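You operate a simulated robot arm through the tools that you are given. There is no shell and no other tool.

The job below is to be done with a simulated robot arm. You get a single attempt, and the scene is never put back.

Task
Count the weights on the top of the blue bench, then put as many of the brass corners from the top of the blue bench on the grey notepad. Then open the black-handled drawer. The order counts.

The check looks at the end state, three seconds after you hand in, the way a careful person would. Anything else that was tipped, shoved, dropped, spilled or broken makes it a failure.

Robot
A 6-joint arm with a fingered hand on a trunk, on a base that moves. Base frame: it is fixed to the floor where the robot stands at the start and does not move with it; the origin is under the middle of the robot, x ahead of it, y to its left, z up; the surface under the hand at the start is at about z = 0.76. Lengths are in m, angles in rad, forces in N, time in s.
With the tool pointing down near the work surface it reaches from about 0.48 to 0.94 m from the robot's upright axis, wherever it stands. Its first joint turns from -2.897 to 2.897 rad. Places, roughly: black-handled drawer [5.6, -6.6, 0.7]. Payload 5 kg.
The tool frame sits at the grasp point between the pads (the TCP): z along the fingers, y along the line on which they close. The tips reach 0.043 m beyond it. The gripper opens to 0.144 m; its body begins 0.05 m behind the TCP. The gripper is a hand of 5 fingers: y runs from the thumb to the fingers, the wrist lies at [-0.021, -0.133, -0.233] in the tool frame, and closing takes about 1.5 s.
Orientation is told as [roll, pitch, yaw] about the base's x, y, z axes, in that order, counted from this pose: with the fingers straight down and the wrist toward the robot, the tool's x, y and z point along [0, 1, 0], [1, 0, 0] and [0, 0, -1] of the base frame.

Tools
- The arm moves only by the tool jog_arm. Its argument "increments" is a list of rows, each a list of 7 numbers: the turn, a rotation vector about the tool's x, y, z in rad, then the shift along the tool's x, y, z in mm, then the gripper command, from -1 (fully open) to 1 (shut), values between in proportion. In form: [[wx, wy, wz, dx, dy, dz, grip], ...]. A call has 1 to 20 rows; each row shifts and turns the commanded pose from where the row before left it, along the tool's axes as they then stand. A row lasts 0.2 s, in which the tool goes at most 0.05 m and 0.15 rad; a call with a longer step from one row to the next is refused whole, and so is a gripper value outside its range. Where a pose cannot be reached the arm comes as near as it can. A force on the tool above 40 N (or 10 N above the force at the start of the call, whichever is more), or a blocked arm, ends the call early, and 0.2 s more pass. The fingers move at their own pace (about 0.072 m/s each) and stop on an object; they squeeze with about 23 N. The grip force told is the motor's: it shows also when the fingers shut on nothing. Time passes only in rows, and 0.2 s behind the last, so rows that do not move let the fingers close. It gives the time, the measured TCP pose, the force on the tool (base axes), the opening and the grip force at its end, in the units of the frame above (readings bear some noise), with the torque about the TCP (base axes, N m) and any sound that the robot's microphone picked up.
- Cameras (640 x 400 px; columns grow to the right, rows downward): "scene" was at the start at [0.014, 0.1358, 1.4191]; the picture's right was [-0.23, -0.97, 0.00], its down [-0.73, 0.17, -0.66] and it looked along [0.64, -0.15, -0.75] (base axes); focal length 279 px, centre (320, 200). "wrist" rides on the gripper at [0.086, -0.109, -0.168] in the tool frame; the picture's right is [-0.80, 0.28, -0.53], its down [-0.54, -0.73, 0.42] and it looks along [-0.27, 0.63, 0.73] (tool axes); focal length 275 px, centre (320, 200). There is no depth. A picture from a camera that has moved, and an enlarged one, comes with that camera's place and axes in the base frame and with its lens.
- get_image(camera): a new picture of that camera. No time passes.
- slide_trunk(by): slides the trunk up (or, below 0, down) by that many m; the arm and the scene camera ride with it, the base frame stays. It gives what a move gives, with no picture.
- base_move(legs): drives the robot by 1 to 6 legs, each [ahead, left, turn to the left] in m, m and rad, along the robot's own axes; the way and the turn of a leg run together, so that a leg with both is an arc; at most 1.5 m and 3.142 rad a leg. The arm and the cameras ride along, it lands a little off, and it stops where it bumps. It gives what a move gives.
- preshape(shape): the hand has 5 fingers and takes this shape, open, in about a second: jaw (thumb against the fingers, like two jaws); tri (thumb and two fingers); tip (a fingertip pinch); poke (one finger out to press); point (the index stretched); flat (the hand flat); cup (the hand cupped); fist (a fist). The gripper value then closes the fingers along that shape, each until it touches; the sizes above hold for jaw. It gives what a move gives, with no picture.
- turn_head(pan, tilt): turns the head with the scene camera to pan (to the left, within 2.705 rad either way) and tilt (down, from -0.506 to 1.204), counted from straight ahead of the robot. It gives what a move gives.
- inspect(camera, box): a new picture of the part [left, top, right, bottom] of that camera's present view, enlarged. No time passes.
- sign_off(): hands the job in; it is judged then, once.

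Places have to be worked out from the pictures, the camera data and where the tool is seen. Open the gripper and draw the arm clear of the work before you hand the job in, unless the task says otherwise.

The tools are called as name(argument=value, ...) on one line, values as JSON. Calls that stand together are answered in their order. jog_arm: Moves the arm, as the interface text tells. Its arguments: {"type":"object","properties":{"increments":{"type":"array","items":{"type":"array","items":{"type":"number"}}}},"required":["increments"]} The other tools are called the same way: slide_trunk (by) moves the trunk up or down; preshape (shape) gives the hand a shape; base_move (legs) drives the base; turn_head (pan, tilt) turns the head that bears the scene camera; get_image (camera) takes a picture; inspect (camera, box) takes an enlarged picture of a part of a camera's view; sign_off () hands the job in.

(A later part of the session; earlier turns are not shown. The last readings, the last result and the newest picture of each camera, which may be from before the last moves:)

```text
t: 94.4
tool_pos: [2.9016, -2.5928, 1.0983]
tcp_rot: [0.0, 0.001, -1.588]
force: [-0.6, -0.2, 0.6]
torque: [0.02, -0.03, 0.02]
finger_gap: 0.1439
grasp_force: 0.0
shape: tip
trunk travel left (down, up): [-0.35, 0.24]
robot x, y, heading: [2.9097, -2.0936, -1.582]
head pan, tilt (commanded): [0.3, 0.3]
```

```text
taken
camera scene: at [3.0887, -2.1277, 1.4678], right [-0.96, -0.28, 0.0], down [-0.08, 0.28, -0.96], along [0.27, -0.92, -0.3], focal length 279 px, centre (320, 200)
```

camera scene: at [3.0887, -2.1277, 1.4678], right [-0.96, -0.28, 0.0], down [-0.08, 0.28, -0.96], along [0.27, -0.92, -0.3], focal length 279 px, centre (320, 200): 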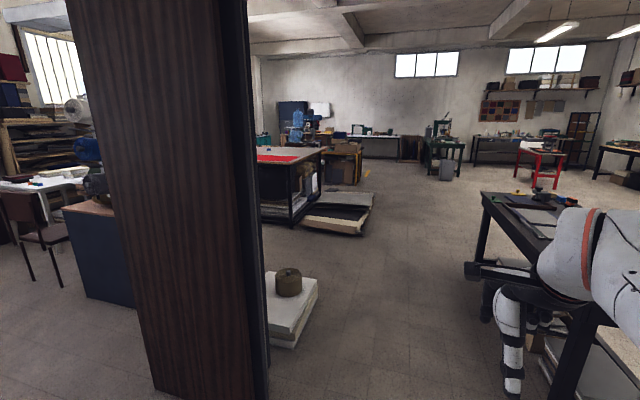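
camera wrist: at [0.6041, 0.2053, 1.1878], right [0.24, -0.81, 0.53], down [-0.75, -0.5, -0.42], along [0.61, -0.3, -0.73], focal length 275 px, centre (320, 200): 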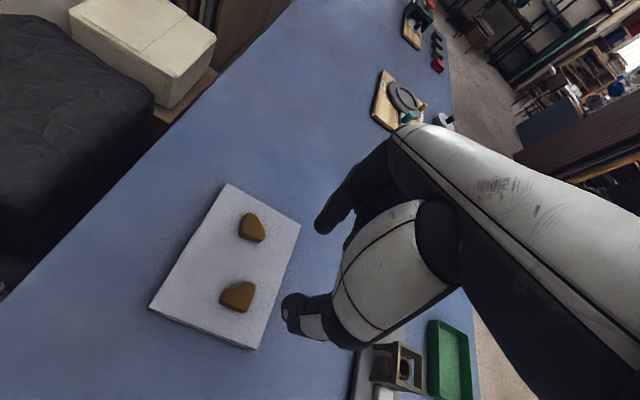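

The way ahead between the partition's white stack (x≥3.66) and the black bench (x≤2.45) is open. I'll shift a little left and drive to about (3.1, -4.3), then look toward the red-topped table.

base_move(legs=[[0.3, 0.2, 0], [1.2, 0, 0], [0.7, 0, 0]])

turn_head(pan=0.7, tilt=0.25)

get_image(camera="scene")

turn_head(pan=1.5, tilt=0.25)

get_image(camera="scene")

```text
t: 105.8
tool_pos: [3.1134, -4.7827, 1.0982]
tcp_rot: [0.0, 0.001, -1.565]
force: [0.0, 0.3, 0.0]
torque: [-0.02, 0.0, -0.03]
finger_gap: 0.144
grasp_force: 0.1
shape: tip
trunk travel left (down, up): [-0.35, 0.24]
robot x, y, heading: [3.1105, -4.2824, -1.562]
head pan, tilt (commanded): [0.3, 0.3]
```

```text
t: 106.7
tool_pos: [3.1145, -4.7829, 1.0985]
tcp_rot: [0.001, 0.0, -1.564]
force: [-0.4, 0.1, 0.2]
torque: [-0.02, -0.01, 0.0]
finger_gap: 0.1439
grasp_force: 0.0
shape: tip
trunk travel left (down, up): [-0.35, 0.24]
robot x, y, heading: [3.1105, -4.2835, -1.567]
head pan, tilt (commanded): [0.7, 0.25]
```

```text
taken
camera scene: at [3.323, -4.2953, 1.4725], right [-0.76, -0.65, 0.0], down [-0.16, 0.19, -0.97], along [0.63, -0.74, -0.25], focal length 279 px, centre (320, 200)
```

scene: 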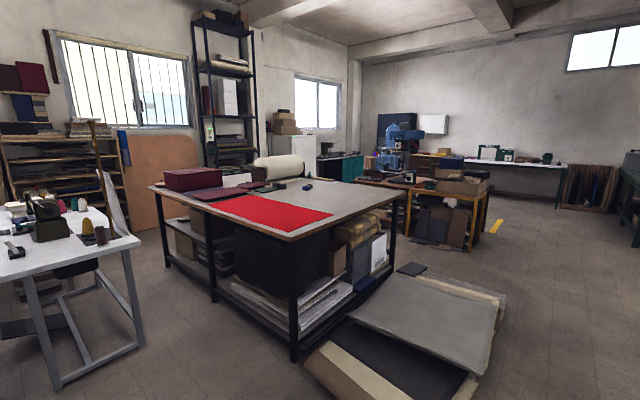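

```text
t: 107.8
tool_pos: [3.1128, -4.7837, 1.0979]
tcp_rot: [0.0, 0.001, -1.564]
force: [0.2, -0.1, 0.7]
torque: [0.01, 0.01, 0.03]
finger_gap: 0.144
grasp_force: 0.0
shape: tip
trunk travel left (down, up): [-0.35, 0.24]
robot x, y, heading: [3.1106, -4.2825, -1.558]
head pan, tilt (commanded): [1.499, 0.25]
```

```text
taken
camera scene: at [3.3555, -4.2303, 1.4725], right [-0.06, -1.0, 0.0], down [-0.25, 0.02, -0.97], along [0.97, -0.06, -0.25], focal length 279 px, centre (320, 200)
```

scene: 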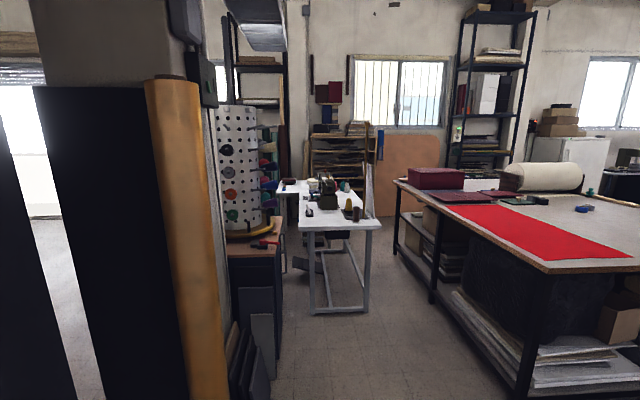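

The red-topped table spans roughly x 4.3–6.5, y -5.3 to -6.4, so the drawer at (5.6, -6.6) should be on its south side. I'll continue south at x≈2.95 past the sheet pile and look east along the south side.

base_move(legs=[[1.2, -0.15, 0], [1.3, 0, 0]])

turn_head(pan=1.3, tilt=0.25)

get_image(camera="scene")

inspect(camera="scene", box=[160, 130, 400, 290])

turn_head(pan=0.4, tilt=0.35)

get_image(camera="scene")

```text
t: 120.0
tool_pos: [2.9317, -7.2718, 1.099]
tcp_rot: [0.0, 0.001, -1.591]
force: [-0.2, 1.2, 0.8]
torque: [-0.05, 0.0, 0.0]
finger_gap: 0.1438
grasp_force: 0.0
shape: tip
trunk travel left (down, up): [-0.35, 0.24]
robot x, y, heading: [2.9424, -6.7734, -1.588]
head pan, tilt (commanded): [1.499, 0.25]
```

```text
t: 120.7
tool_pos: [2.931, -7.2716, 1.0984]
tcp_rot: [0.0, -0.001, -1.593]
force: [-0.1, -0.7, -0.3]
torque: [-0.01, -0.01, 0.02]
finger_gap: 0.1438
grasp_force: 0.0
shape: tip
trunk travel left (down, up): [-0.35, 0.24]
robot x, y, heading: [2.9431, -6.7706, -1.591]
head pan, tilt (commanded): [1.3, 0.25]
```

```text
taken
camera scene: at [3.1852, -6.7453, 1.4725], right [-0.29, -0.96, 0.0], down [-0.24, 0.07, -0.97], along [0.93, -0.28, -0.25], focal length 279 px, centre (320, 200)
```

scene: 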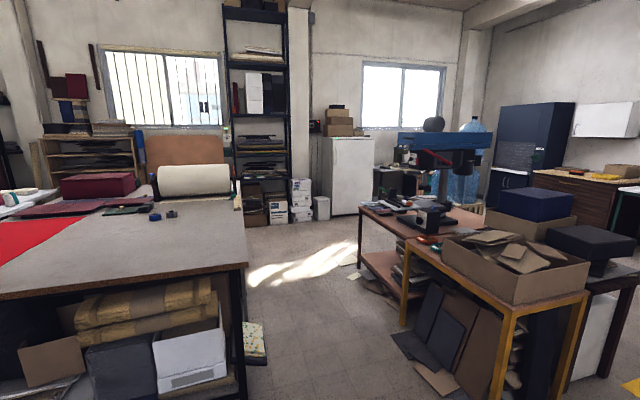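

```text
2.50 times, centred on (280, 210) of scene
camera zoom: at [3.1852, -6.7453, 1.4725], right [-0.29, -0.96, 0.0], down [-0.24, 0.07, -0.97], along [0.93, -0.28, -0.25], focal length 697 px, centre (420, 175)
```

zoom: 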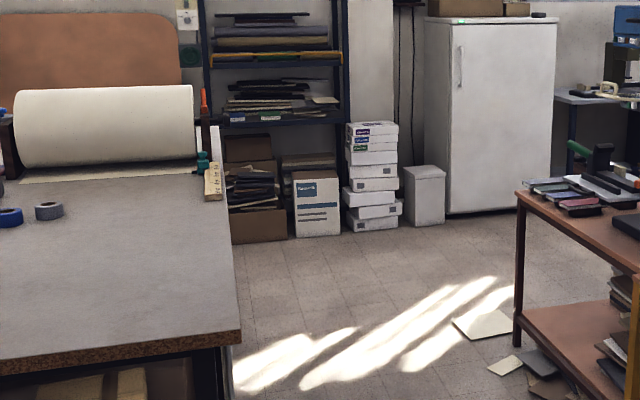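

```text
t: 121.9
tool_pos: [2.931, -7.2724, 1.0989]
tcp_rot: [0.0, -0.002, -1.594]
force: [-0.7, 0.0, 0.2]
torque: [0.02, 0.01, -0.02]
finger_gap: 0.1438
grasp_force: 0.0
shape: tip
trunk travel left (down, up): [-0.35, 0.24]
robot x, y, heading: [2.946, -6.776, -1.592]
head pan, tilt (commanded): [0.4, 0.351]
```

```text
taken
camera scene: at [3.1302, -6.805, 1.4631], right [-0.93, -0.37, 0.0], down [-0.13, 0.32, -0.94], along [0.35, -0.87, -0.34], focal length 279 px, centre (320, 200)
```

scene: 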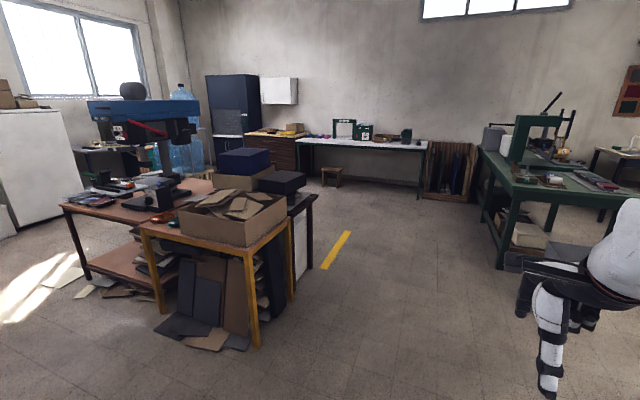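

The table's south edge is near y = -6.75 and the tables further south begin near y = -7.87, leaving a corridor of about 1.1 m. I'll look down at my own base to learn its footprint.

turn_head(pan=0.0, tilt=1.2)

get_image(camera="scene")

turn_head(pan=1.57, tilt=1.2)

get_image(camera="scene")

turn_head(pan=-2.5, tilt=1.2)

get_image(camera="scene")

```text
t: 123.1
tool_pos: [2.9312, -7.2732, 1.098]
tcp_rot: [0.001, -0.002, -1.593]
force: [0.0, -0.1, 0.1]
torque: [0.03, 0.01, -0.01]
finger_gap: 0.1438
grasp_force: 0.2
shape: tip
trunk travel left (down, up): [-0.35, 0.24]
robot x, y, heading: [2.939, -6.7753, -1.593]
head pan, tilt (commanded): [0.0, 1.201]
```

```text
taken
camera scene: at [3.0946, -6.7745, 1.3957], right [-1.0, 0.02, 0.0], down [0.02, 0.93, -0.36], along [-0.01, -0.36, -0.93], focal length 279 px, centre (320, 200)
```

scene: 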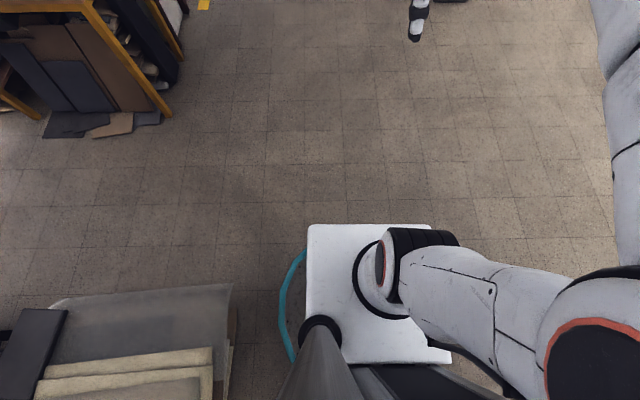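

```text
t: 124.8
tool_pos: [2.9312, -7.272, 1.098]
tcp_rot: [0.001, -0.001, -1.59]
force: [0.2, 0.0, 0.2]
torque: [0.01, -0.01, -0.03]
finger_gap: 0.1441
grasp_force: 0.0
shape: tip
trunk travel left (down, up): [-0.35, 0.24]
robot x, y, heading: [2.9368, -6.7759, -1.594]
head pan, tilt (commanded): [1.571, 1.201]
```

```text
taken
camera scene: at [3.1516, -6.7197, 1.3957], right [-0.02, -1.0, 0.0], down [-0.93, 0.02, -0.36], along [0.36, -0.01, -0.93], focal length 279 px, centre (320, 200)
```

scene: 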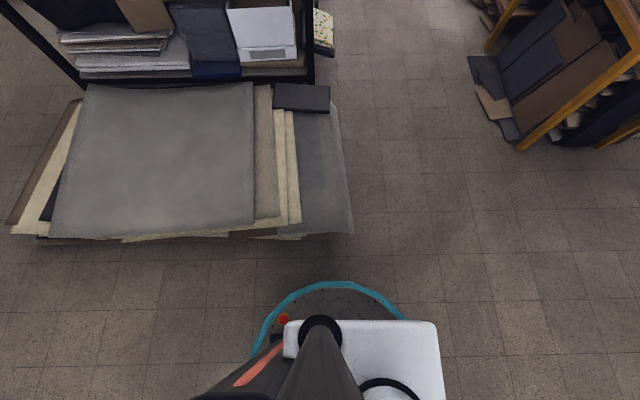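

```text
t: 128.1
tool_pos: [2.9304, -7.272, 1.0987]
tcp_rot: [-0.001, 0.0, -1.594]
force: [-1.2, -0.4, -0.4]
torque: [0.0, 0.0, 0.0]
finger_gap: 0.144
grasp_force: 0.0
shape: tip
trunk travel left (down, up): [-0.35, 0.24]
robot x, y, heading: [2.9412, -6.7761, -1.593]
head pan, tilt (commanded): [-2.499, 1.201]
```

```text
taken
camera scene: at [3.0631, -6.6731, 1.3957], right [0.81, 0.58, 0.0], down [0.54, -0.76, -0.36], along [-0.21, 0.29, -0.93], focal length 279 px, centre (320, 200)
```

scene: 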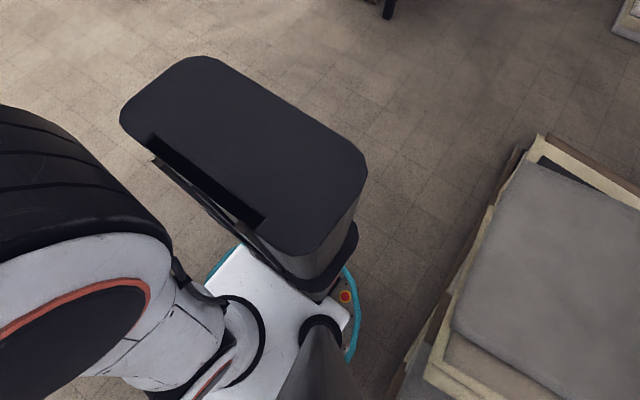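

My base is roughly a circle of 0.31 m radius, so the corridor (about y -6.85 to -7.73) is passable at y≈-7.26. I'll go forward to that line, turn left to face east, and look.

base_move(legs=[[0.48, 0, 0], [0, 0, 1.59]])

turn_head(pan=0.1, tilt=0.45)

get_image(camera="scene")

inspect(camera="scene", box=[160, 60, 320, 180])

```text
t: 134.7
tool_pos: [3.4315, -7.2683, 1.0989]
tcp_rot: [0.001, 0.002, -0.028]
force: [0.0, -0.2, 0.0]
torque: [0.04, -0.01, 0.0]
finger_gap: 0.1438
grasp_force: 0.1
shape: tip
trunk travel left (down, up): [-0.35, 0.24]
robot x, y, heading: [2.9317, -7.2548, -0.026]
head pan, tilt (commanded): [-2.499, 1.201]
```

```text
t: 137.1
tool_pos: [3.4321, -7.2683, 1.0977]
tcp_rot: [0.0, 0.0, -0.027]
force: [-0.1, -0.6, 0.0]
torque: [0.01, 0.02, 0.03]
finger_gap: 0.1438
grasp_force: 0.0
shape: tip
trunk travel left (down, up): [-0.35, 0.24]
robot x, y, heading: [2.932, -7.2595, -0.028]
head pan, tilt (commanded): [0.099, 0.45]
```

```text
taken
camera scene: at [2.9657, -7.0945, 1.4538], right [0.07, -1.0, 0.0], down [-0.43, -0.03, -0.9], along [0.9, 0.07, -0.44], focal length 279 px, centre (320, 200)
```

scene: 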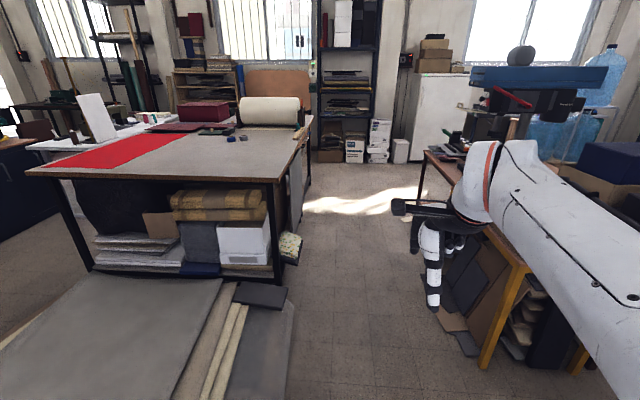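

```text
3.33 times, centred on (240, 120) of scene
camera zoom: at [2.9657, -7.0945, 1.4538], right [0.07, -1.0, 0.0], down [-0.43, -0.03, -0.9], along [0.9, 0.07, -0.44], focal length 930 px, centre (587, 467)
```

zoom: 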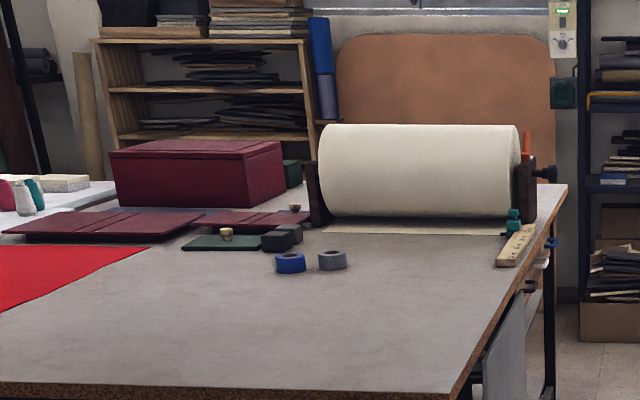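

There's something on the table's south face — a grey panel and small handles. I'll zoom in there.

inspect(camera="scene", box=[265, 110, 325, 270])

inspect(camera="scene", box=[280, 115, 320, 165])

```text
2.50 times, centred on (295, 190) of scene
camera zoom: at [2.9657, -7.0945, 1.4538], right [0.07, -1.0, 0.0], down [-0.43, -0.03, -0.9], along [0.9, 0.07, -0.44], focal length 697 px, centre (382, 225)
```

zoom: 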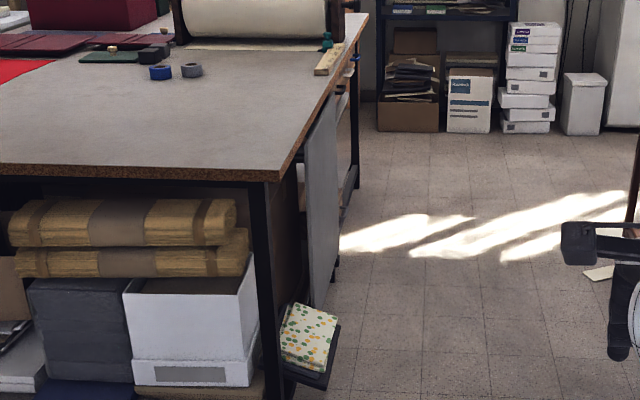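

```text
8.00 times, centred on (300, 140) of scene
camera zoom: at [2.9657, -7.0945, 1.4538], right [0.07, -1.0, 0.0], down [-0.43, -0.03, -0.9], along [0.9, 0.07, -0.44], focal length 2231 px, centre (480, 680)
```

zoom: 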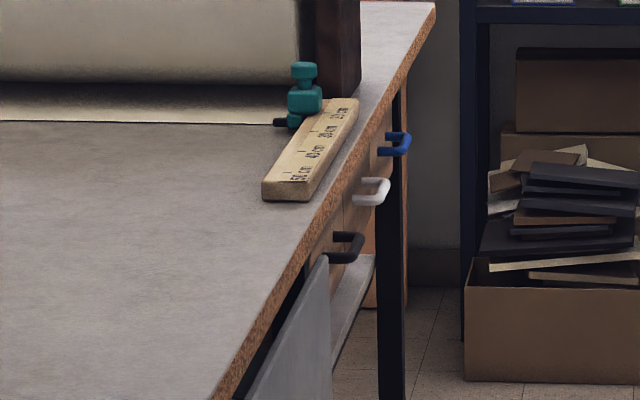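

Found it: three drawers on the south face — black handle nearest, then white, then blue — with the black handle around (5.75, -6.75, 0.71). I'll drive east to about x = 4.3 and take a closer look.

base_move(legs=[[1.35, 0.03, 0.028]])

turn_head(pan=0.2, tilt=0.5)

get_image(camera="scene")

inspect(camera="scene", box=[200, 80, 340, 220])

```text
t: 143.9
tool_pos: [4.799, -7.2709, 1.098]
tcp_rot: [-0.001, 0.0, -0.027]
force: [0.0, 0.0, 0.4]
torque: [0.01, -0.01, 0.0]
finger_gap: 0.1439
grasp_force: 0.1
shape: tip
trunk travel left (down, up): [-0.35, 0.24]
robot x, y, heading: [4.2974, -7.2612, -0.023]
head pan, tilt (commanded): [0.099, 0.45]
```

```text
t: 144.6
tool_pos: [4.7992, -7.2726, 1.0981]
tcp_rot: [0.001, 0.001, -0.025]
force: [1.0, -0.8, 0.2]
torque: [0.03, 0.02, -0.01]
finger_gap: 0.144
grasp_force: 0.0
shape: tip
trunk travel left (down, up): [-0.35, 0.24]
robot x, y, heading: [4.2988, -7.2589, -0.026]
head pan, tilt (commanded): [0.201, 0.499]
```

```text
taken
camera scene: at [4.3305, -7.089, 1.4494], right [0.17, -0.98, 0.0], down [-0.47, -0.08, -0.88], along [0.86, 0.15, -0.48], focal length 279 px, centre (320, 200)
```

scene: 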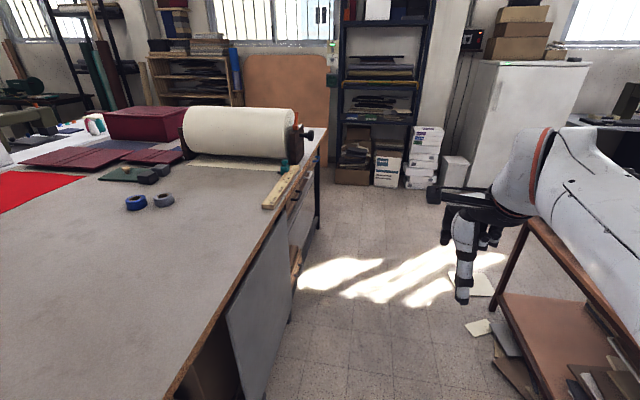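

```text
2.86 times, centred on (270, 150) of scene
camera zoom: at [4.3305, -7.089, 1.4494], right [0.17, -0.98, 0.0], down [-0.47, -0.08, -0.88], along [0.86, 0.15, -0.48], focal length 797 px, centre (463, 343)
```

zoom: 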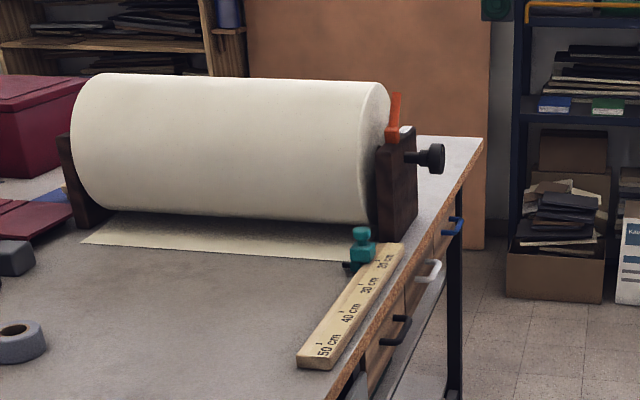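

Triangulating two views puts the black handle near (5.60, -6.745, 0.755), a horizontal U-bar just under the table edge. I'll drive to about x = 5.05 in the corridor and look closely at the handle.

base_move(legs=[[0.75, 0.02, 0.025]])

turn_head(pan=0.4, tilt=0.9)

get_image(camera="scene")

get_image(camera="wrist")

```text
t: 148.6
tool_pos: [5.5454, -7.2412, 1.098]
tcp_rot: [0.0, 0.001, 0.005]
force: [0.2, 0.2, 0.3]
torque: [-0.02, 0.01, -0.03]
finger_gap: 0.1441
grasp_force: 0.0
shape: tip
trunk travel left (down, up): [-0.35, 0.24]
robot x, y, heading: [5.0454, -7.2434, 0.014]
head pan, tilt (commanded): [0.201, 0.499]
```

```text
t: 149.5
tool_pos: [5.5459, -7.2412, 1.0978]
tcp_rot: [0.0, 0.0, 0.007]
force: [0.0, 0.0, -0.2]
torque: [-0.01, -0.03, 0.02]
finger_gap: 0.1436
grasp_force: 0.1
shape: tip
trunk travel left (down, up): [-0.35, 0.24]
robot x, y, heading: [5.0467, -7.2457, 0.008]
head pan, tilt (commanded): [0.4, 0.901]
```

```text
taken
camera scene: at [5.0512, -7.0628, 1.4156], right [0.4, -0.92, 0.0], down [-0.72, -0.31, -0.62], along [0.57, 0.25, -0.78], focal length 279 px, centre (320, 200)
```

scene: 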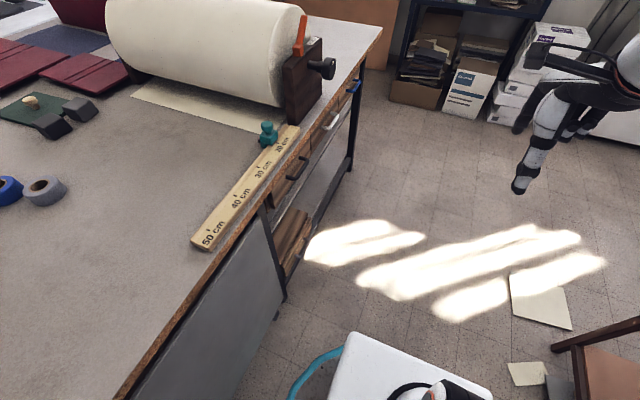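

```text
taken
camera wrist: at [5.4357, -7.1562, 1.2667], right [0.29, -0.79, 0.53], down [-0.72, -0.55, -0.42], along [0.63, -0.26, -0.73], focal length 275 px, centre (320, 200)
```

wrist: 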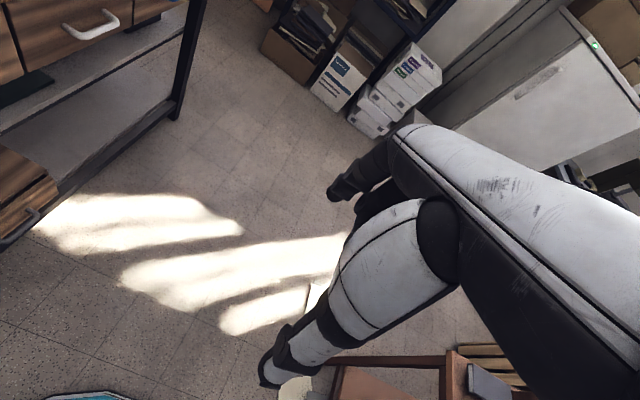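

I'll zoom on the handles from this closer viewpoint.

inspect(camera="scene", box=[250, 70, 380, 290])

inspect(camera="scene", box=[265, 140, 325, 200])

inspect(camera="wrist", box=[0, 0, 220, 260])

```text
1.82 times, centred on (315, 180) of scene
camera zoom: at [5.0512, -7.0628, 1.4156], right [0.4, -0.92, 0.0], down [-0.72, -0.31, -0.62], along [0.57, 0.25, -0.78], focal length 507 px, centre (329, 236)
```

zoom: 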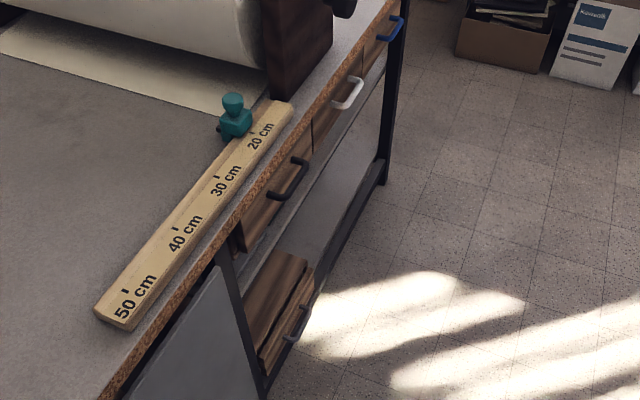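

```text
6.67 times, centred on (295, 170) of scene
camera zoom: at [5.0512, -7.0628, 1.4156], right [0.4, -0.92, 0.0], down [-0.72, -0.31, -0.62], along [0.57, 0.25, -0.78], focal length 1859 px, centre (487, 400)
```

zoom: 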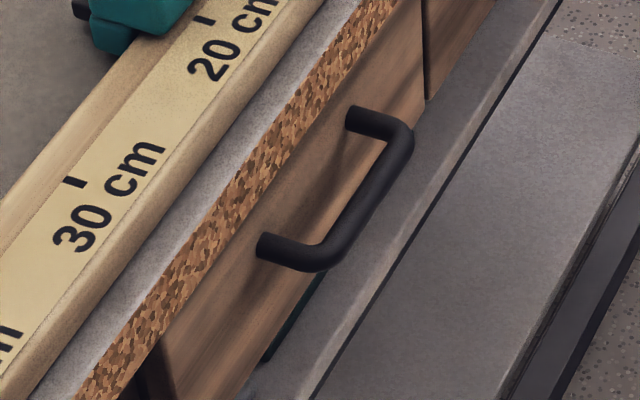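

```text
1.54 times, centred on (110, 130) of wrist
camera zoom: at [5.4357, -7.1562, 1.2667], right [0.29, -0.79, 0.53], down [-0.72, -0.55, -0.42], along [0.63, -0.26, -0.73], focal length 424 px, centre (643, 308)
```

zoom: 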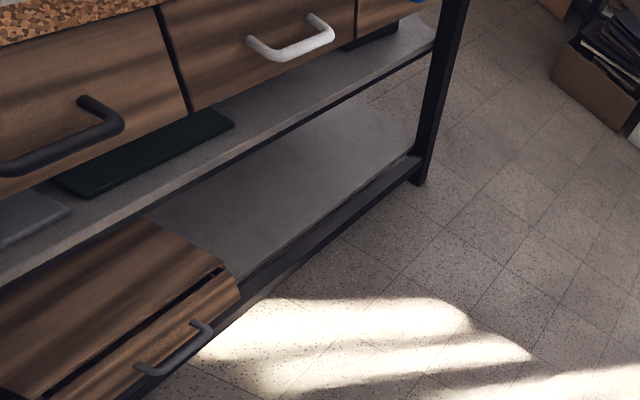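

The handle is a black horizontal bar: triangulation gives its centre near (5.65, -6.733, 0.734), about 28 mm off the drawer front and tucked below the table's overhang, so the hand must come in nearly horizontally. I'll back up 0.1 m for arm room, lower the trunk by 0.2 m, and look again.

base_move(legs=[[-0.1, 0, 0]])

slide_trunk(by=-0.2)

turn_head(pan=0.45, tilt=0.6)

get_image(camera="scene")

inspect(camera="scene", box=[240, 110, 360, 220])

get_image(camera="wrist")

```text
t: 150.6
tool_pos: [5.4438, -7.2424, 1.0984]
tcp_rot: [0.0, 0.0, 0.005]
force: [0.2, -0.3, 0.1]
torque: [-0.01, 0.01, -0.03]
finger_gap: 0.1437
grasp_force: 0.0
shape: tip
trunk travel left (down, up): [-0.35, 0.24]
robot x, y, heading: [4.9414, -7.2429, 0.01]
head pan, tilt (commanded): [0.4, 0.901]
```

```text
t: 152.8
tool_pos: [5.4443, -7.2431, 0.898]
tcp_rot: [0.0, 0.0, 0.006]
force: [-0.2, 0.5, -0.2]
torque: [0.0, -0.02, 0.0]
finger_gap: 0.1436
grasp_force: 0.0
shape: tip
trunk travel left (down, up): [-0.15, 0.44]
robot x, y, heading: [4.9432, -7.2456, 0.007]
head pan, tilt (commanded): [0.4, 0.901]
```

```text
t: 153.6
tool_pos: [5.4439, -7.2427, 0.8985]
tcp_rot: [-0.001, -0.003, 0.005]
force: [0.1, 0.7, -0.5]
torque: [0.02, 0.0, 0.01]
finger_gap: 0.1438
grasp_force: 0.0
shape: tip
trunk travel left (down, up): [-0.15, 0.44]
robot x, y, heading: [4.9447, -7.2459, 0.005]
head pan, tilt (commanded): [0.45, 0.6]
```

```text
taken
camera scene: at [4.961, -7.0545, 1.2402], right [0.44, -0.9, 0.0], down [-0.51, -0.25, -0.82], along [0.74, 0.36, -0.57], focal length 279 px, centre (320, 200)
```

scene: 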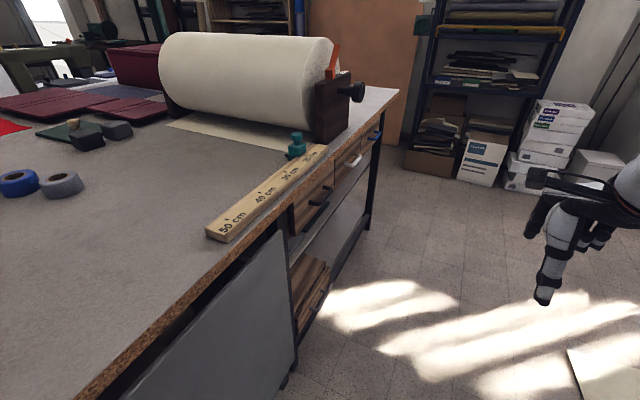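

```text
3.64 times, centred on (300, 165) of scene
camera zoom: at [4.961, -7.0545, 1.2402], right [0.44, -0.9, 0.0], down [-0.51, -0.25, -0.82], along [0.74, 0.36, -0.57], focal length 1014 px, centre (393, 327)
```

zoom: 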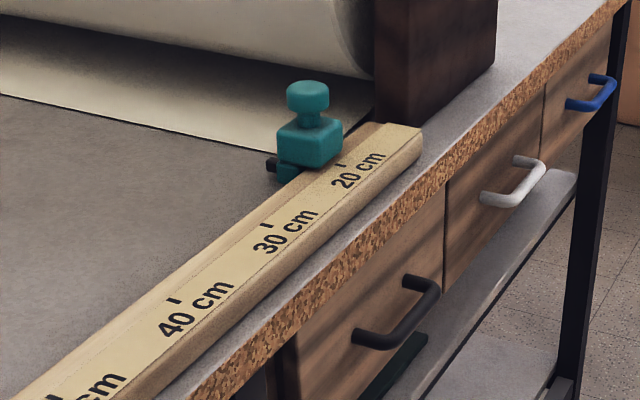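

```text
taken
camera wrist: at [5.3354, -7.1576, 1.0668], right [0.29, -0.79, 0.53], down [-0.72, -0.55, -0.42], along [0.63, -0.26, -0.73], focal length 275 px, centre (320, 200)
```

wrist: 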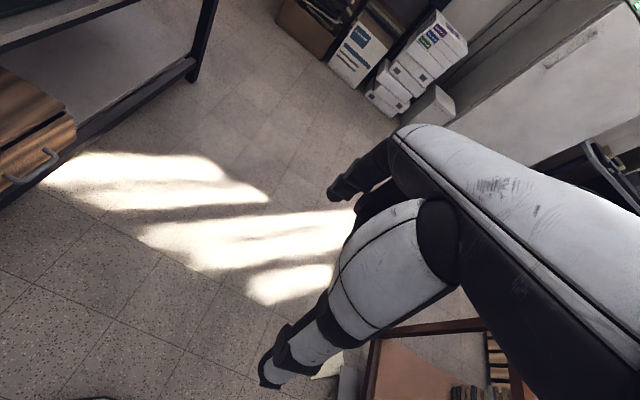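

Now the drawer fronts are clearly seen; combining views, the bar runs x 5.62–5.69 at y≈-6.73, z≈0.73, with the table overhang's lower edge near y=-6.78, z=0.89. I'll move the hand to (5.60, -7.05, 0.95) and yaw it about 60° toward the drawer.

jog_arm(increments=[[0, 0, 0, 32.2, 26, -8.6, -1], [0, 0, 0, 32.2, 26, -8.6, -1], [0, 0, 0, 32.2, 26, -8.6, -1], [0, 0, 0, 32.2, 26, -8.6, -1], [0, 0, 0, 32.2, 26, -8.6, -1], [0, 0, 0, 32.2, 26, -8.6, -1], [0, 0, -0.149, 0, 0, 0, -1], [0, 0, -0.149, 0, 0, 0, -1], [0, 0, -0.149, 0, 0, 0, -1], [0, 0, -0.149, 0, 0, 0, -1], [0, 0, -0.149, 0, 0, 0, -1], [0, 0, -0.149, 0, 0, 0, -1], [0, 0, -0.149, 0, 0, 0, -1], [0, 0, 0, 0, 0, 0, -1]])

get_image(camera="scene")

get_image(camera="wrist")

```text
t: 156.6
tool_pos: [5.598, -7.0486, 0.9494]
tcp_rot: [0.001, 0.001, 1.051]
force: [-0.1, 0.1, 0.0]
torque: [-0.02, -0.01, 0.0]
finger_gap: 0.1439
grasp_force: 0.1
shape: tip
trunk travel left (down, up): [-0.15, 0.44]
robot x, y, heading: [4.9438, -7.2487, 0.007]
head pan, tilt (commanded): [0.45, 0.6]
```

```text
taken
camera scene: at [4.9612, -7.0544, 1.2403], right [0.44, -0.9, 0.0], down [-0.51, -0.25, -0.82], along [0.74, 0.36, -0.57], focal length 279 px, centre (320, 200)
```

scene: 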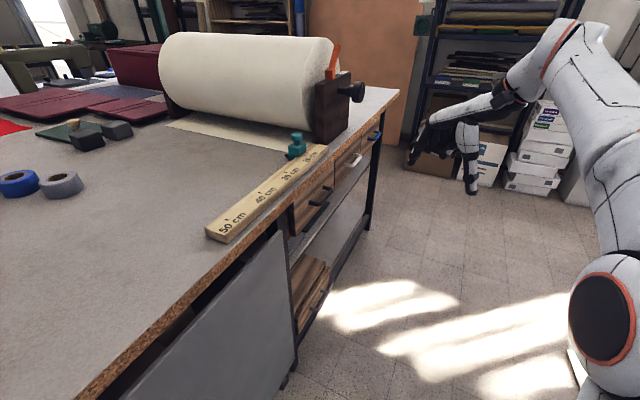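

```text
taken
camera wrist: at [5.4701, -7.1001, 1.1184], right [0.83, -0.15, 0.53], down [0.11, -0.9, -0.42], along [0.54, 0.41, -0.73], focal length 275 px, centre (320, 200)
```

wrist: 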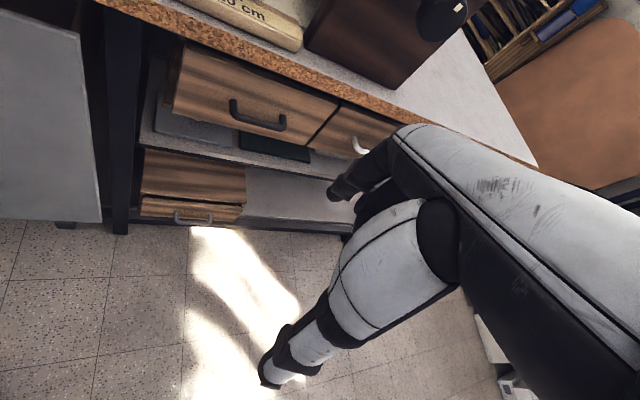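

The wrist camera now shows the black-handled drawer nicely. I'll zoom there to triangulate the bar better.

inspect(camera="wrist", box=[170, 50, 350, 170])

```text
3.33 times, centred on (260, 110) of wrist
camera zoom: at [5.4701, -7.1001, 1.1184], right [0.83, -0.15, 0.53], down [0.11, -0.9, -0.42], along [0.54, 0.41, -0.73], focal length 918 px, centre (520, 500)
```

zoom: 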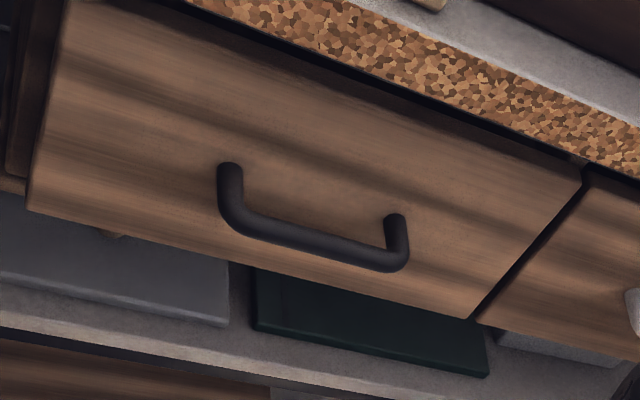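

Triangulated precisely: bar centre (5.645, -6.738, 0.739), 10 cm long, 37 mm off the drawer front. Now I'll pitch the hand up by about 75° in place.

jog_arm(increments=[[-0.1454, 0, 0, 0, 0, 0, -1], [-0.1454, 0, 0, 0, 0, 0, -1], [-0.1454, 0, 0, 0, 0, 0, -1], [-0.1454, 0, 0, 0, 0, 0, -1], [0, 0, 0, 0, 0, 0, -1]])

get_image(camera="scene")

```text
t: 157.8
tool_pos: [5.5996, -7.0483, 0.9504]
tcp_rot: [-0.003, -0.582, 1.05]
force: [-0.2, 0.1, 1.1]
torque: [-0.01, -0.02, -0.02]
finger_gap: 0.1438
grasp_force: 0.1
shape: tip
trunk travel left (down, up): [-0.15, 0.44]
robot x, y, heading: [4.9436, -7.2445, 0.013]
head pan, tilt (commanded): [0.45, 0.6]
```

```text
taken
camera scene: at [4.9612, -7.0545, 1.2403], right [0.44, -0.9, 0.0], down [-0.51, -0.25, -0.83], along [0.74, 0.36, -0.56], focal length 279 px, centre (320, 200)
```

scene: 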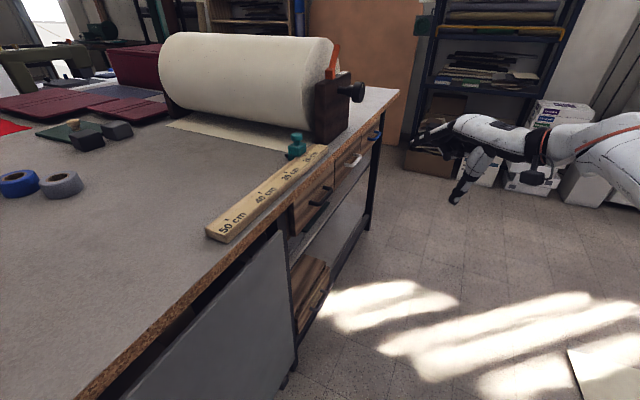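

Pitching works (-0.58). Continuing the remaining rotation.

jog_arm(increments=[[-0.1454, 0, 0, 0, 0, 0, -1], [-0.1454, 0, 0, 0, 0, 0, -1], [-0.1454, 0, 0, 0, 0, 0, -1], [-0.1454, 0, 0, 0, 0, 0, -1], [-0.1454, 0, 0, 0, 0, 0, -1], [0, 0, 0, 0, 0, 0, -1]])

get_image(camera="scene")

get_image(camera="wrist")

```text
t: 159.2
tool_pos: [5.5993, -7.0485, 0.9505]
tcp_rot: [-0.001, -1.31, 1.051]
force: [0.6, -0.2, 0.2]
torque: [0.03, -0.01, -0.01]
finger_gap: 0.1436
grasp_force: 0.0
shape: tip
trunk travel left (down, up): [-0.15, 0.44]
robot x, y, heading: [4.9455, -7.2485, 0.005]
head pan, tilt (commanded): [0.45, 0.6]
```

```text
taken
camera scene: at [4.9612, -7.0545, 1.2403], right [0.44, -0.9, 0.0], down [-0.51, -0.25, -0.83], along [0.74, 0.36, -0.57], focal length 279 px, centre (320, 200)
```

scene: 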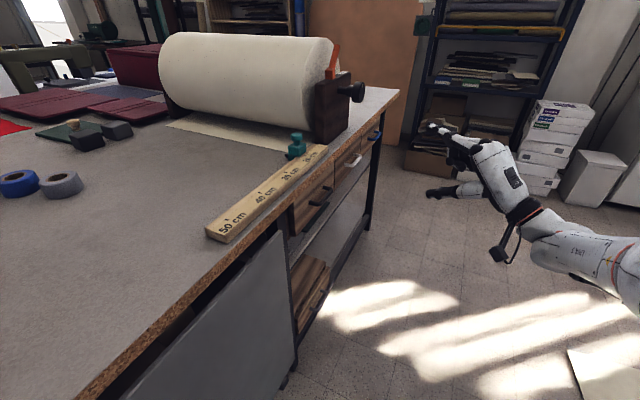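

```text
taken
camera wrist: at [5.4301, -7.1706, 0.8894], right [0.47, -0.78, 0.41], down [0.58, -0.08, -0.81], along [0.66, 0.62, 0.42], focal length 275 px, centre (320, 200)
```

wrist: 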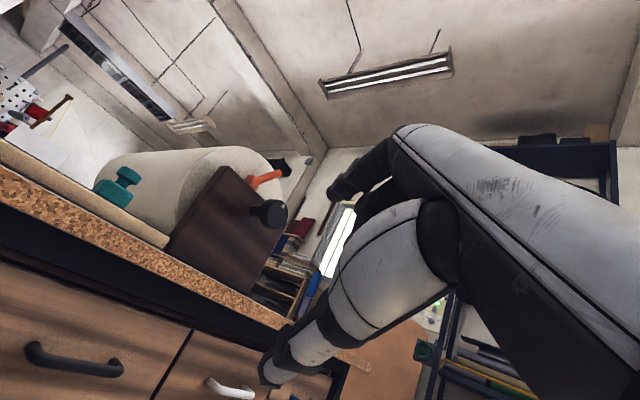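

The hand now points nearly horizontally at the drawer. I'll set the opening to about 72 mm and lower straight down to z≈0.745, then check.

jog_arm(increments=[[0, 0, 0, 0, -39.7, 10.6, 0], [0, 0, 0, 0, -39.7, 10.6, 0], [0, 0, 0, 0, -39.7, 10.6, 0], [0, 0, 0, 0, -39.7, 10.6, 0], [0, 0, 0, 0, -39.7, 10.6, 0], [0, 0, 0, 0, 0, 0, 0], [0, 0, 0, 0, 0, 0, 0]])

get_image(camera="scene")

inspect(camera="scene", box=[260, 130, 460, 270])

get_image(camera="wrist")

```text
t: 160.8
tool_pos: [5.6557, -7.049, 0.8292]
tcp_rot: [0.041, -1.294, 1.015]
force: [0.5, 0.2, -0.3]
torque: [-0.02, -0.01, 0.0]
finger_gap: 0.0725
grasp_force: 0.0
shape: tip
out of reach, approached as far as the arm can: row 2, 3, 4, 5
trunk travel left (down, up): [-0.15, 0.44]
robot x, y, heading: [4.9462, -7.2424, 0.006]
head pan, tilt (commanded): [0.45, 0.6]
```

```text
taken
camera scene: at [4.9611, -7.0545, 1.2403], right [0.44, -0.9, 0.0], down [-0.51, -0.25, -0.83], along [0.74, 0.36, -0.57], focal length 279 px, centre (320, 200)
```

scene: 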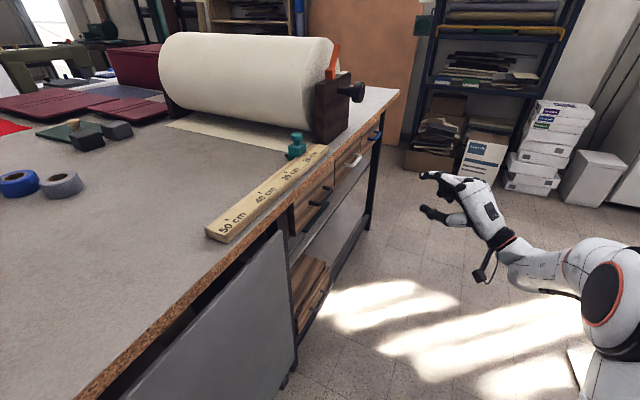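

```text
2.86 times, centred on (360, 200) of scene
camera zoom: at [4.9611, -7.0545, 1.2403], right [0.44, -0.9, 0.0], down [-0.51, -0.25, -0.83], along [0.74, 0.36, -0.57], focal length 797 px, centre (206, 200)
```

zoom: 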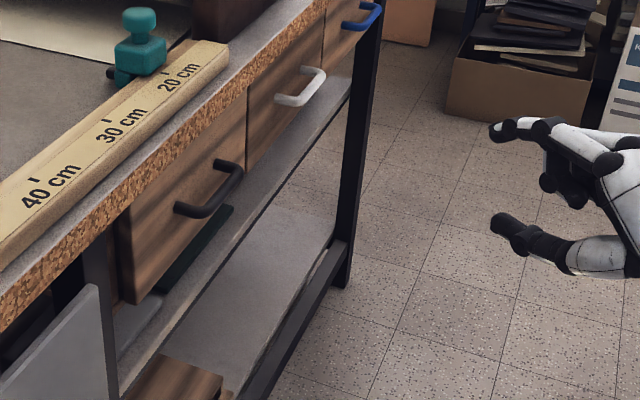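

```text
taken
camera wrist: at [5.4866, -7.1726, 0.7728], right [0.48, -0.77, 0.41], down [0.57, -0.08, -0.82], along [0.67, 0.63, 0.4], focal length 275 px, centre (320, 200)
```

wrist: 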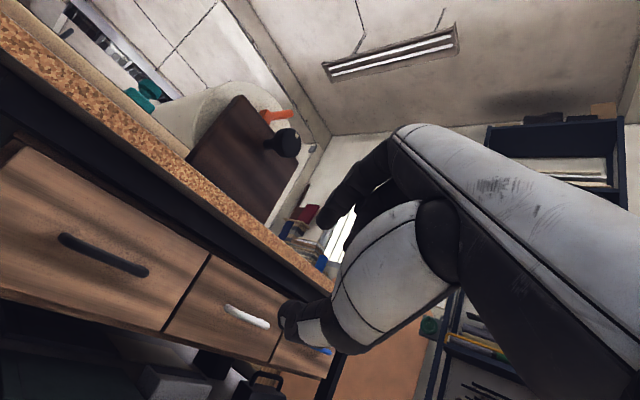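

The arm can't get that low this close in (stopped at z 0.829). I'll raise the hand back, back the base up 0.12 m, lower the trunk 0.14 m, and try again.

jog_arm(increments=[[0, 0, 0, 0, 39.7, -10.6, 0], [0, 0, 0, 0, 39.7, -10.6, 0], [0, 0, 0, 0, 39.7, -10.6, 0], [0, 0, 0, 0, 39.7, -10.6, 0], [0, 0, 0, 0, 39.7, -10.6, 0], [0, 0, 0, 0, 0, 0, 0]])

base_move(legs=[[-0.12, 0, 0]])

slide_trunk(by=-0.14)

get_image(camera="scene")

```text
t: 162.2
tool_pos: [5.6567, -7.0486, 1.0335]
tcp_rot: [-0.003, -1.308, 1.051]
force: [0.7, 0.4, 0.4]
torque: [-0.01, -0.02, -0.02]
finger_gap: 0.0725
grasp_force: 0.0
shape: tip
trunk travel left (down, up): [-0.15, 0.44]
robot x, y, heading: [4.9466, -7.2478, 0.007]
head pan, tilt (commanded): [0.45, 0.6]
```

```text
t: 163.4
tool_pos: [5.5357, -7.05, 1.0347]
tcp_rot: [-0.002, -1.309, 1.052]
force: [0.2, 0.4, -0.3]
torque: [0.01, -0.02, 0.0]
finger_gap: 0.0722
grasp_force: 0.0
shape: tip
trunk travel left (down, up): [-0.15, 0.44]
robot x, y, heading: [4.8223, -7.2499, 0.011]
head pan, tilt (commanded): [0.45, 0.6]
```

```text
t: 165.1
tool_pos: [5.5355, -7.0498, 0.8931]
tcp_rot: [0.0, -1.31, 1.053]
force: [0.1, -0.1, 0.0]
torque: [0.0, 0.02, -0.02]
finger_gap: 0.0721
grasp_force: 0.1
shape: tip
trunk travel left (down, up): [-0.01, 0.58]
robot x, y, heading: [4.8253, -7.2451, 0.008]
head pan, tilt (commanded): [0.45, 0.6]
```

```text
taken
camera scene: at [4.8415, -7.0554, 1.1003], right [0.44, -0.9, 0.0], down [-0.51, -0.25, -0.83], along [0.74, 0.37, -0.56], focal length 279 px, centre (320, 200)
```

scene: 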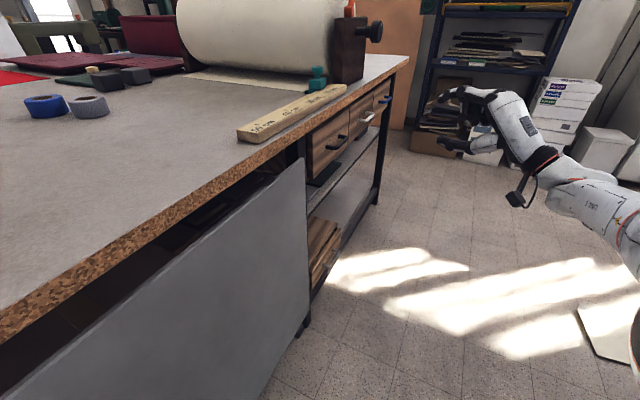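

Now the hand is at (5.536, -7.05, 0.893) with more arm room. I'll shift to x≈5.63, then lower to z≈0.745 in front of the drawer.

jog_arm(increments=[[0, 0, 0, -20.9, 7.1, 26.4, 0], [0, 0, 0, -20.9, 7.1, 26.4, 0], [0, 0, 0, -20.9, 7.1, 26.4, 0], [0, 0, 0, 0, -35.7, 9.6, 0], [0, 0, 0, 0, -35.7, 9.6, 0], [0, 0, 0, 0, -35.7, 9.6, 0], [0, 0, 0, 0, -35.7, 9.6, 0], [0, 0, 0, 0, 0, 0, 0]])

get_image(camera="scene")

get_image(camera="wrist")

```text
t: 166.9
tool_pos: [5.6309, -7.0107, 0.7465]
tcp_rot: [-0.004, -1.309, 1.053]
force: [0.5, -0.6, 0.6]
torque: [0.02, -0.02, -0.02]
finger_gap: 0.0722
grasp_force: 0.2
shape: tip
trunk travel left (down, up): [-0.01, 0.58]
robot x, y, heading: [4.8259, -7.2466, 0.006]
head pan, tilt (commanded): [0.45, 0.6]
```

```text
taken
camera scene: at [4.8416, -7.0554, 1.1003], right [0.44, -0.9, 0.0], down [-0.51, -0.25, -0.82], along [0.74, 0.37, -0.57], focal length 279 px, centre (320, 200)
```

scene: 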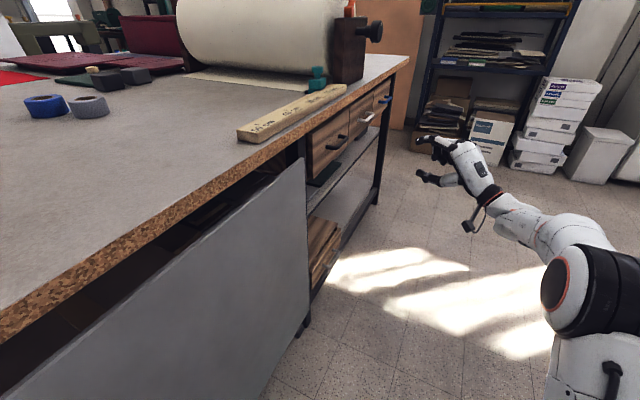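

```text
taken
camera wrist: at [5.4621, -7.1322, 0.6856], right [0.47, -0.78, 0.41], down [0.58, -0.08, -0.81], along [0.66, 0.62, 0.42], focal length 275 px, centre (320, 200)
```

wrist: 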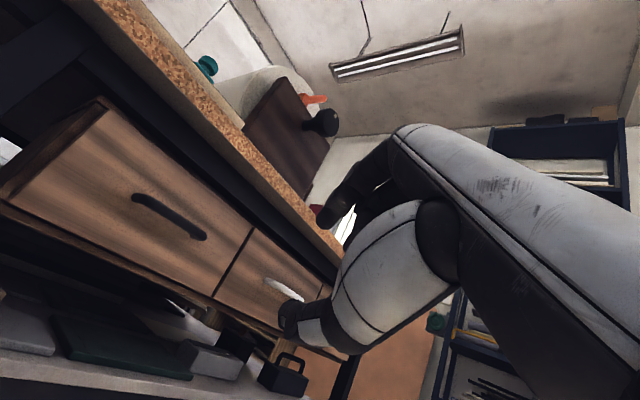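

Reached the pre-grasp pose at the right height. I'll advance 0.15 m toward the drawer (+y) and check alignment with the handle.

jog_arm(increments=[[0, 0, 0, 18.6, 8.4, 31.4, 0], [0, 0, 0, 18.6, 8.4, 31.4, 0], [0, 0, 0, 18.6, 8.4, 31.4, 0], [0, 0, 0, 18.6, 8.4, 31.4, 0], [0, 0, 0, 0, 0, 0, 0]])

inspect(camera="scene", box=[290, 110, 450, 210])

get_image(camera="wrist")

```text
t: 168.1
tool_pos: [5.6302, -6.8587, 0.7458]
tcp_rot: [-0.003, -1.31, 1.051]
force: [0.1, -0.1, -1.0]
torque: [-0.03, 0.0, 0.0]
finger_gap: 0.0724
grasp_force: 0.0
shape: tip
trunk travel left (down, up): [-0.01, 0.58]
robot x, y, heading: [4.827, -7.2502, 0.008]
head pan, tilt (commanded): [0.45, 0.6]
```

```text
4.00 times, centred on (370, 160) of scene
camera zoom: at [4.8415, -7.0554, 1.1003], right [0.44, -0.9, 0.0], down [-0.51, -0.25, -0.82], along [0.74, 0.37, -0.57], focal length 1115 px, centre (120, 360)
```

zoom: 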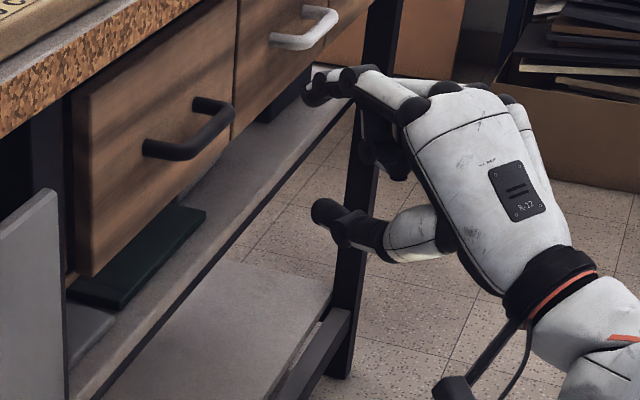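

```text
taken
camera wrist: at [5.4613, -6.9817, 0.6855], right [0.47, -0.78, 0.41], down [0.58, -0.08, -0.81], along [0.66, 0.62, 0.42], focal length 275 px, centre (320, 200)
```

wrist: 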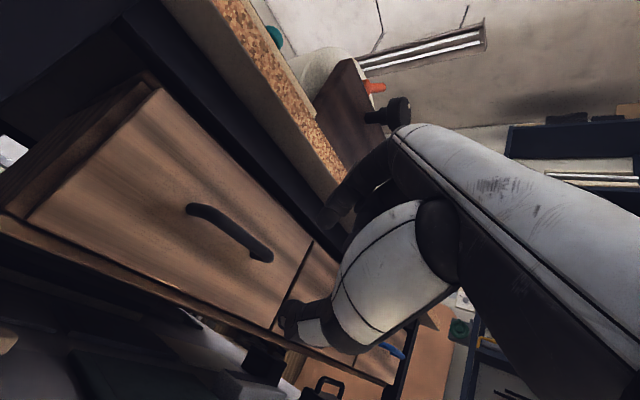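

I'll zoom the wrist view to re-measure the bar relative to the hand.

inspect(camera="wrist", box=[150, 150, 390, 350])

inspect(camera="scene", box=[310, 115, 390, 175])

```text
2.00 times, centred on (270, 250) of wrist
camera zoom: at [5.4613, -6.9817, 0.6855], right [0.47, -0.78, 0.41], down [0.58, -0.08, -0.81], along [0.66, 0.62, 0.42], focal length 551 px, centre (420, 100)
```

zoom: 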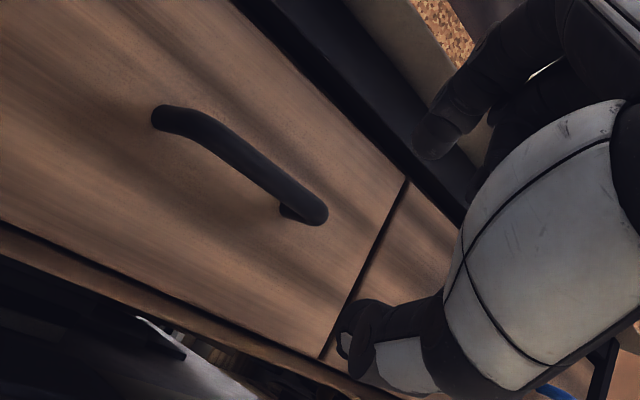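

```text
6.67 times, centred on (350, 145) of scene
camera zoom: at [4.8415, -7.0554, 1.1003], right [0.44, -0.9, 0.0], down [-0.51, -0.25, -0.82], along [0.74, 0.37, -0.57], focal length 1859 px, centre (120, 567)
```

zoom: 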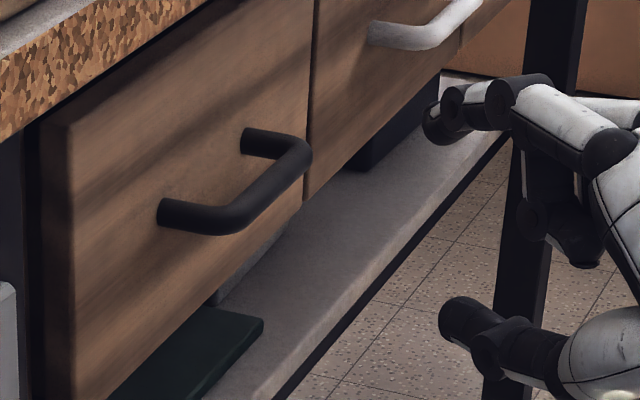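

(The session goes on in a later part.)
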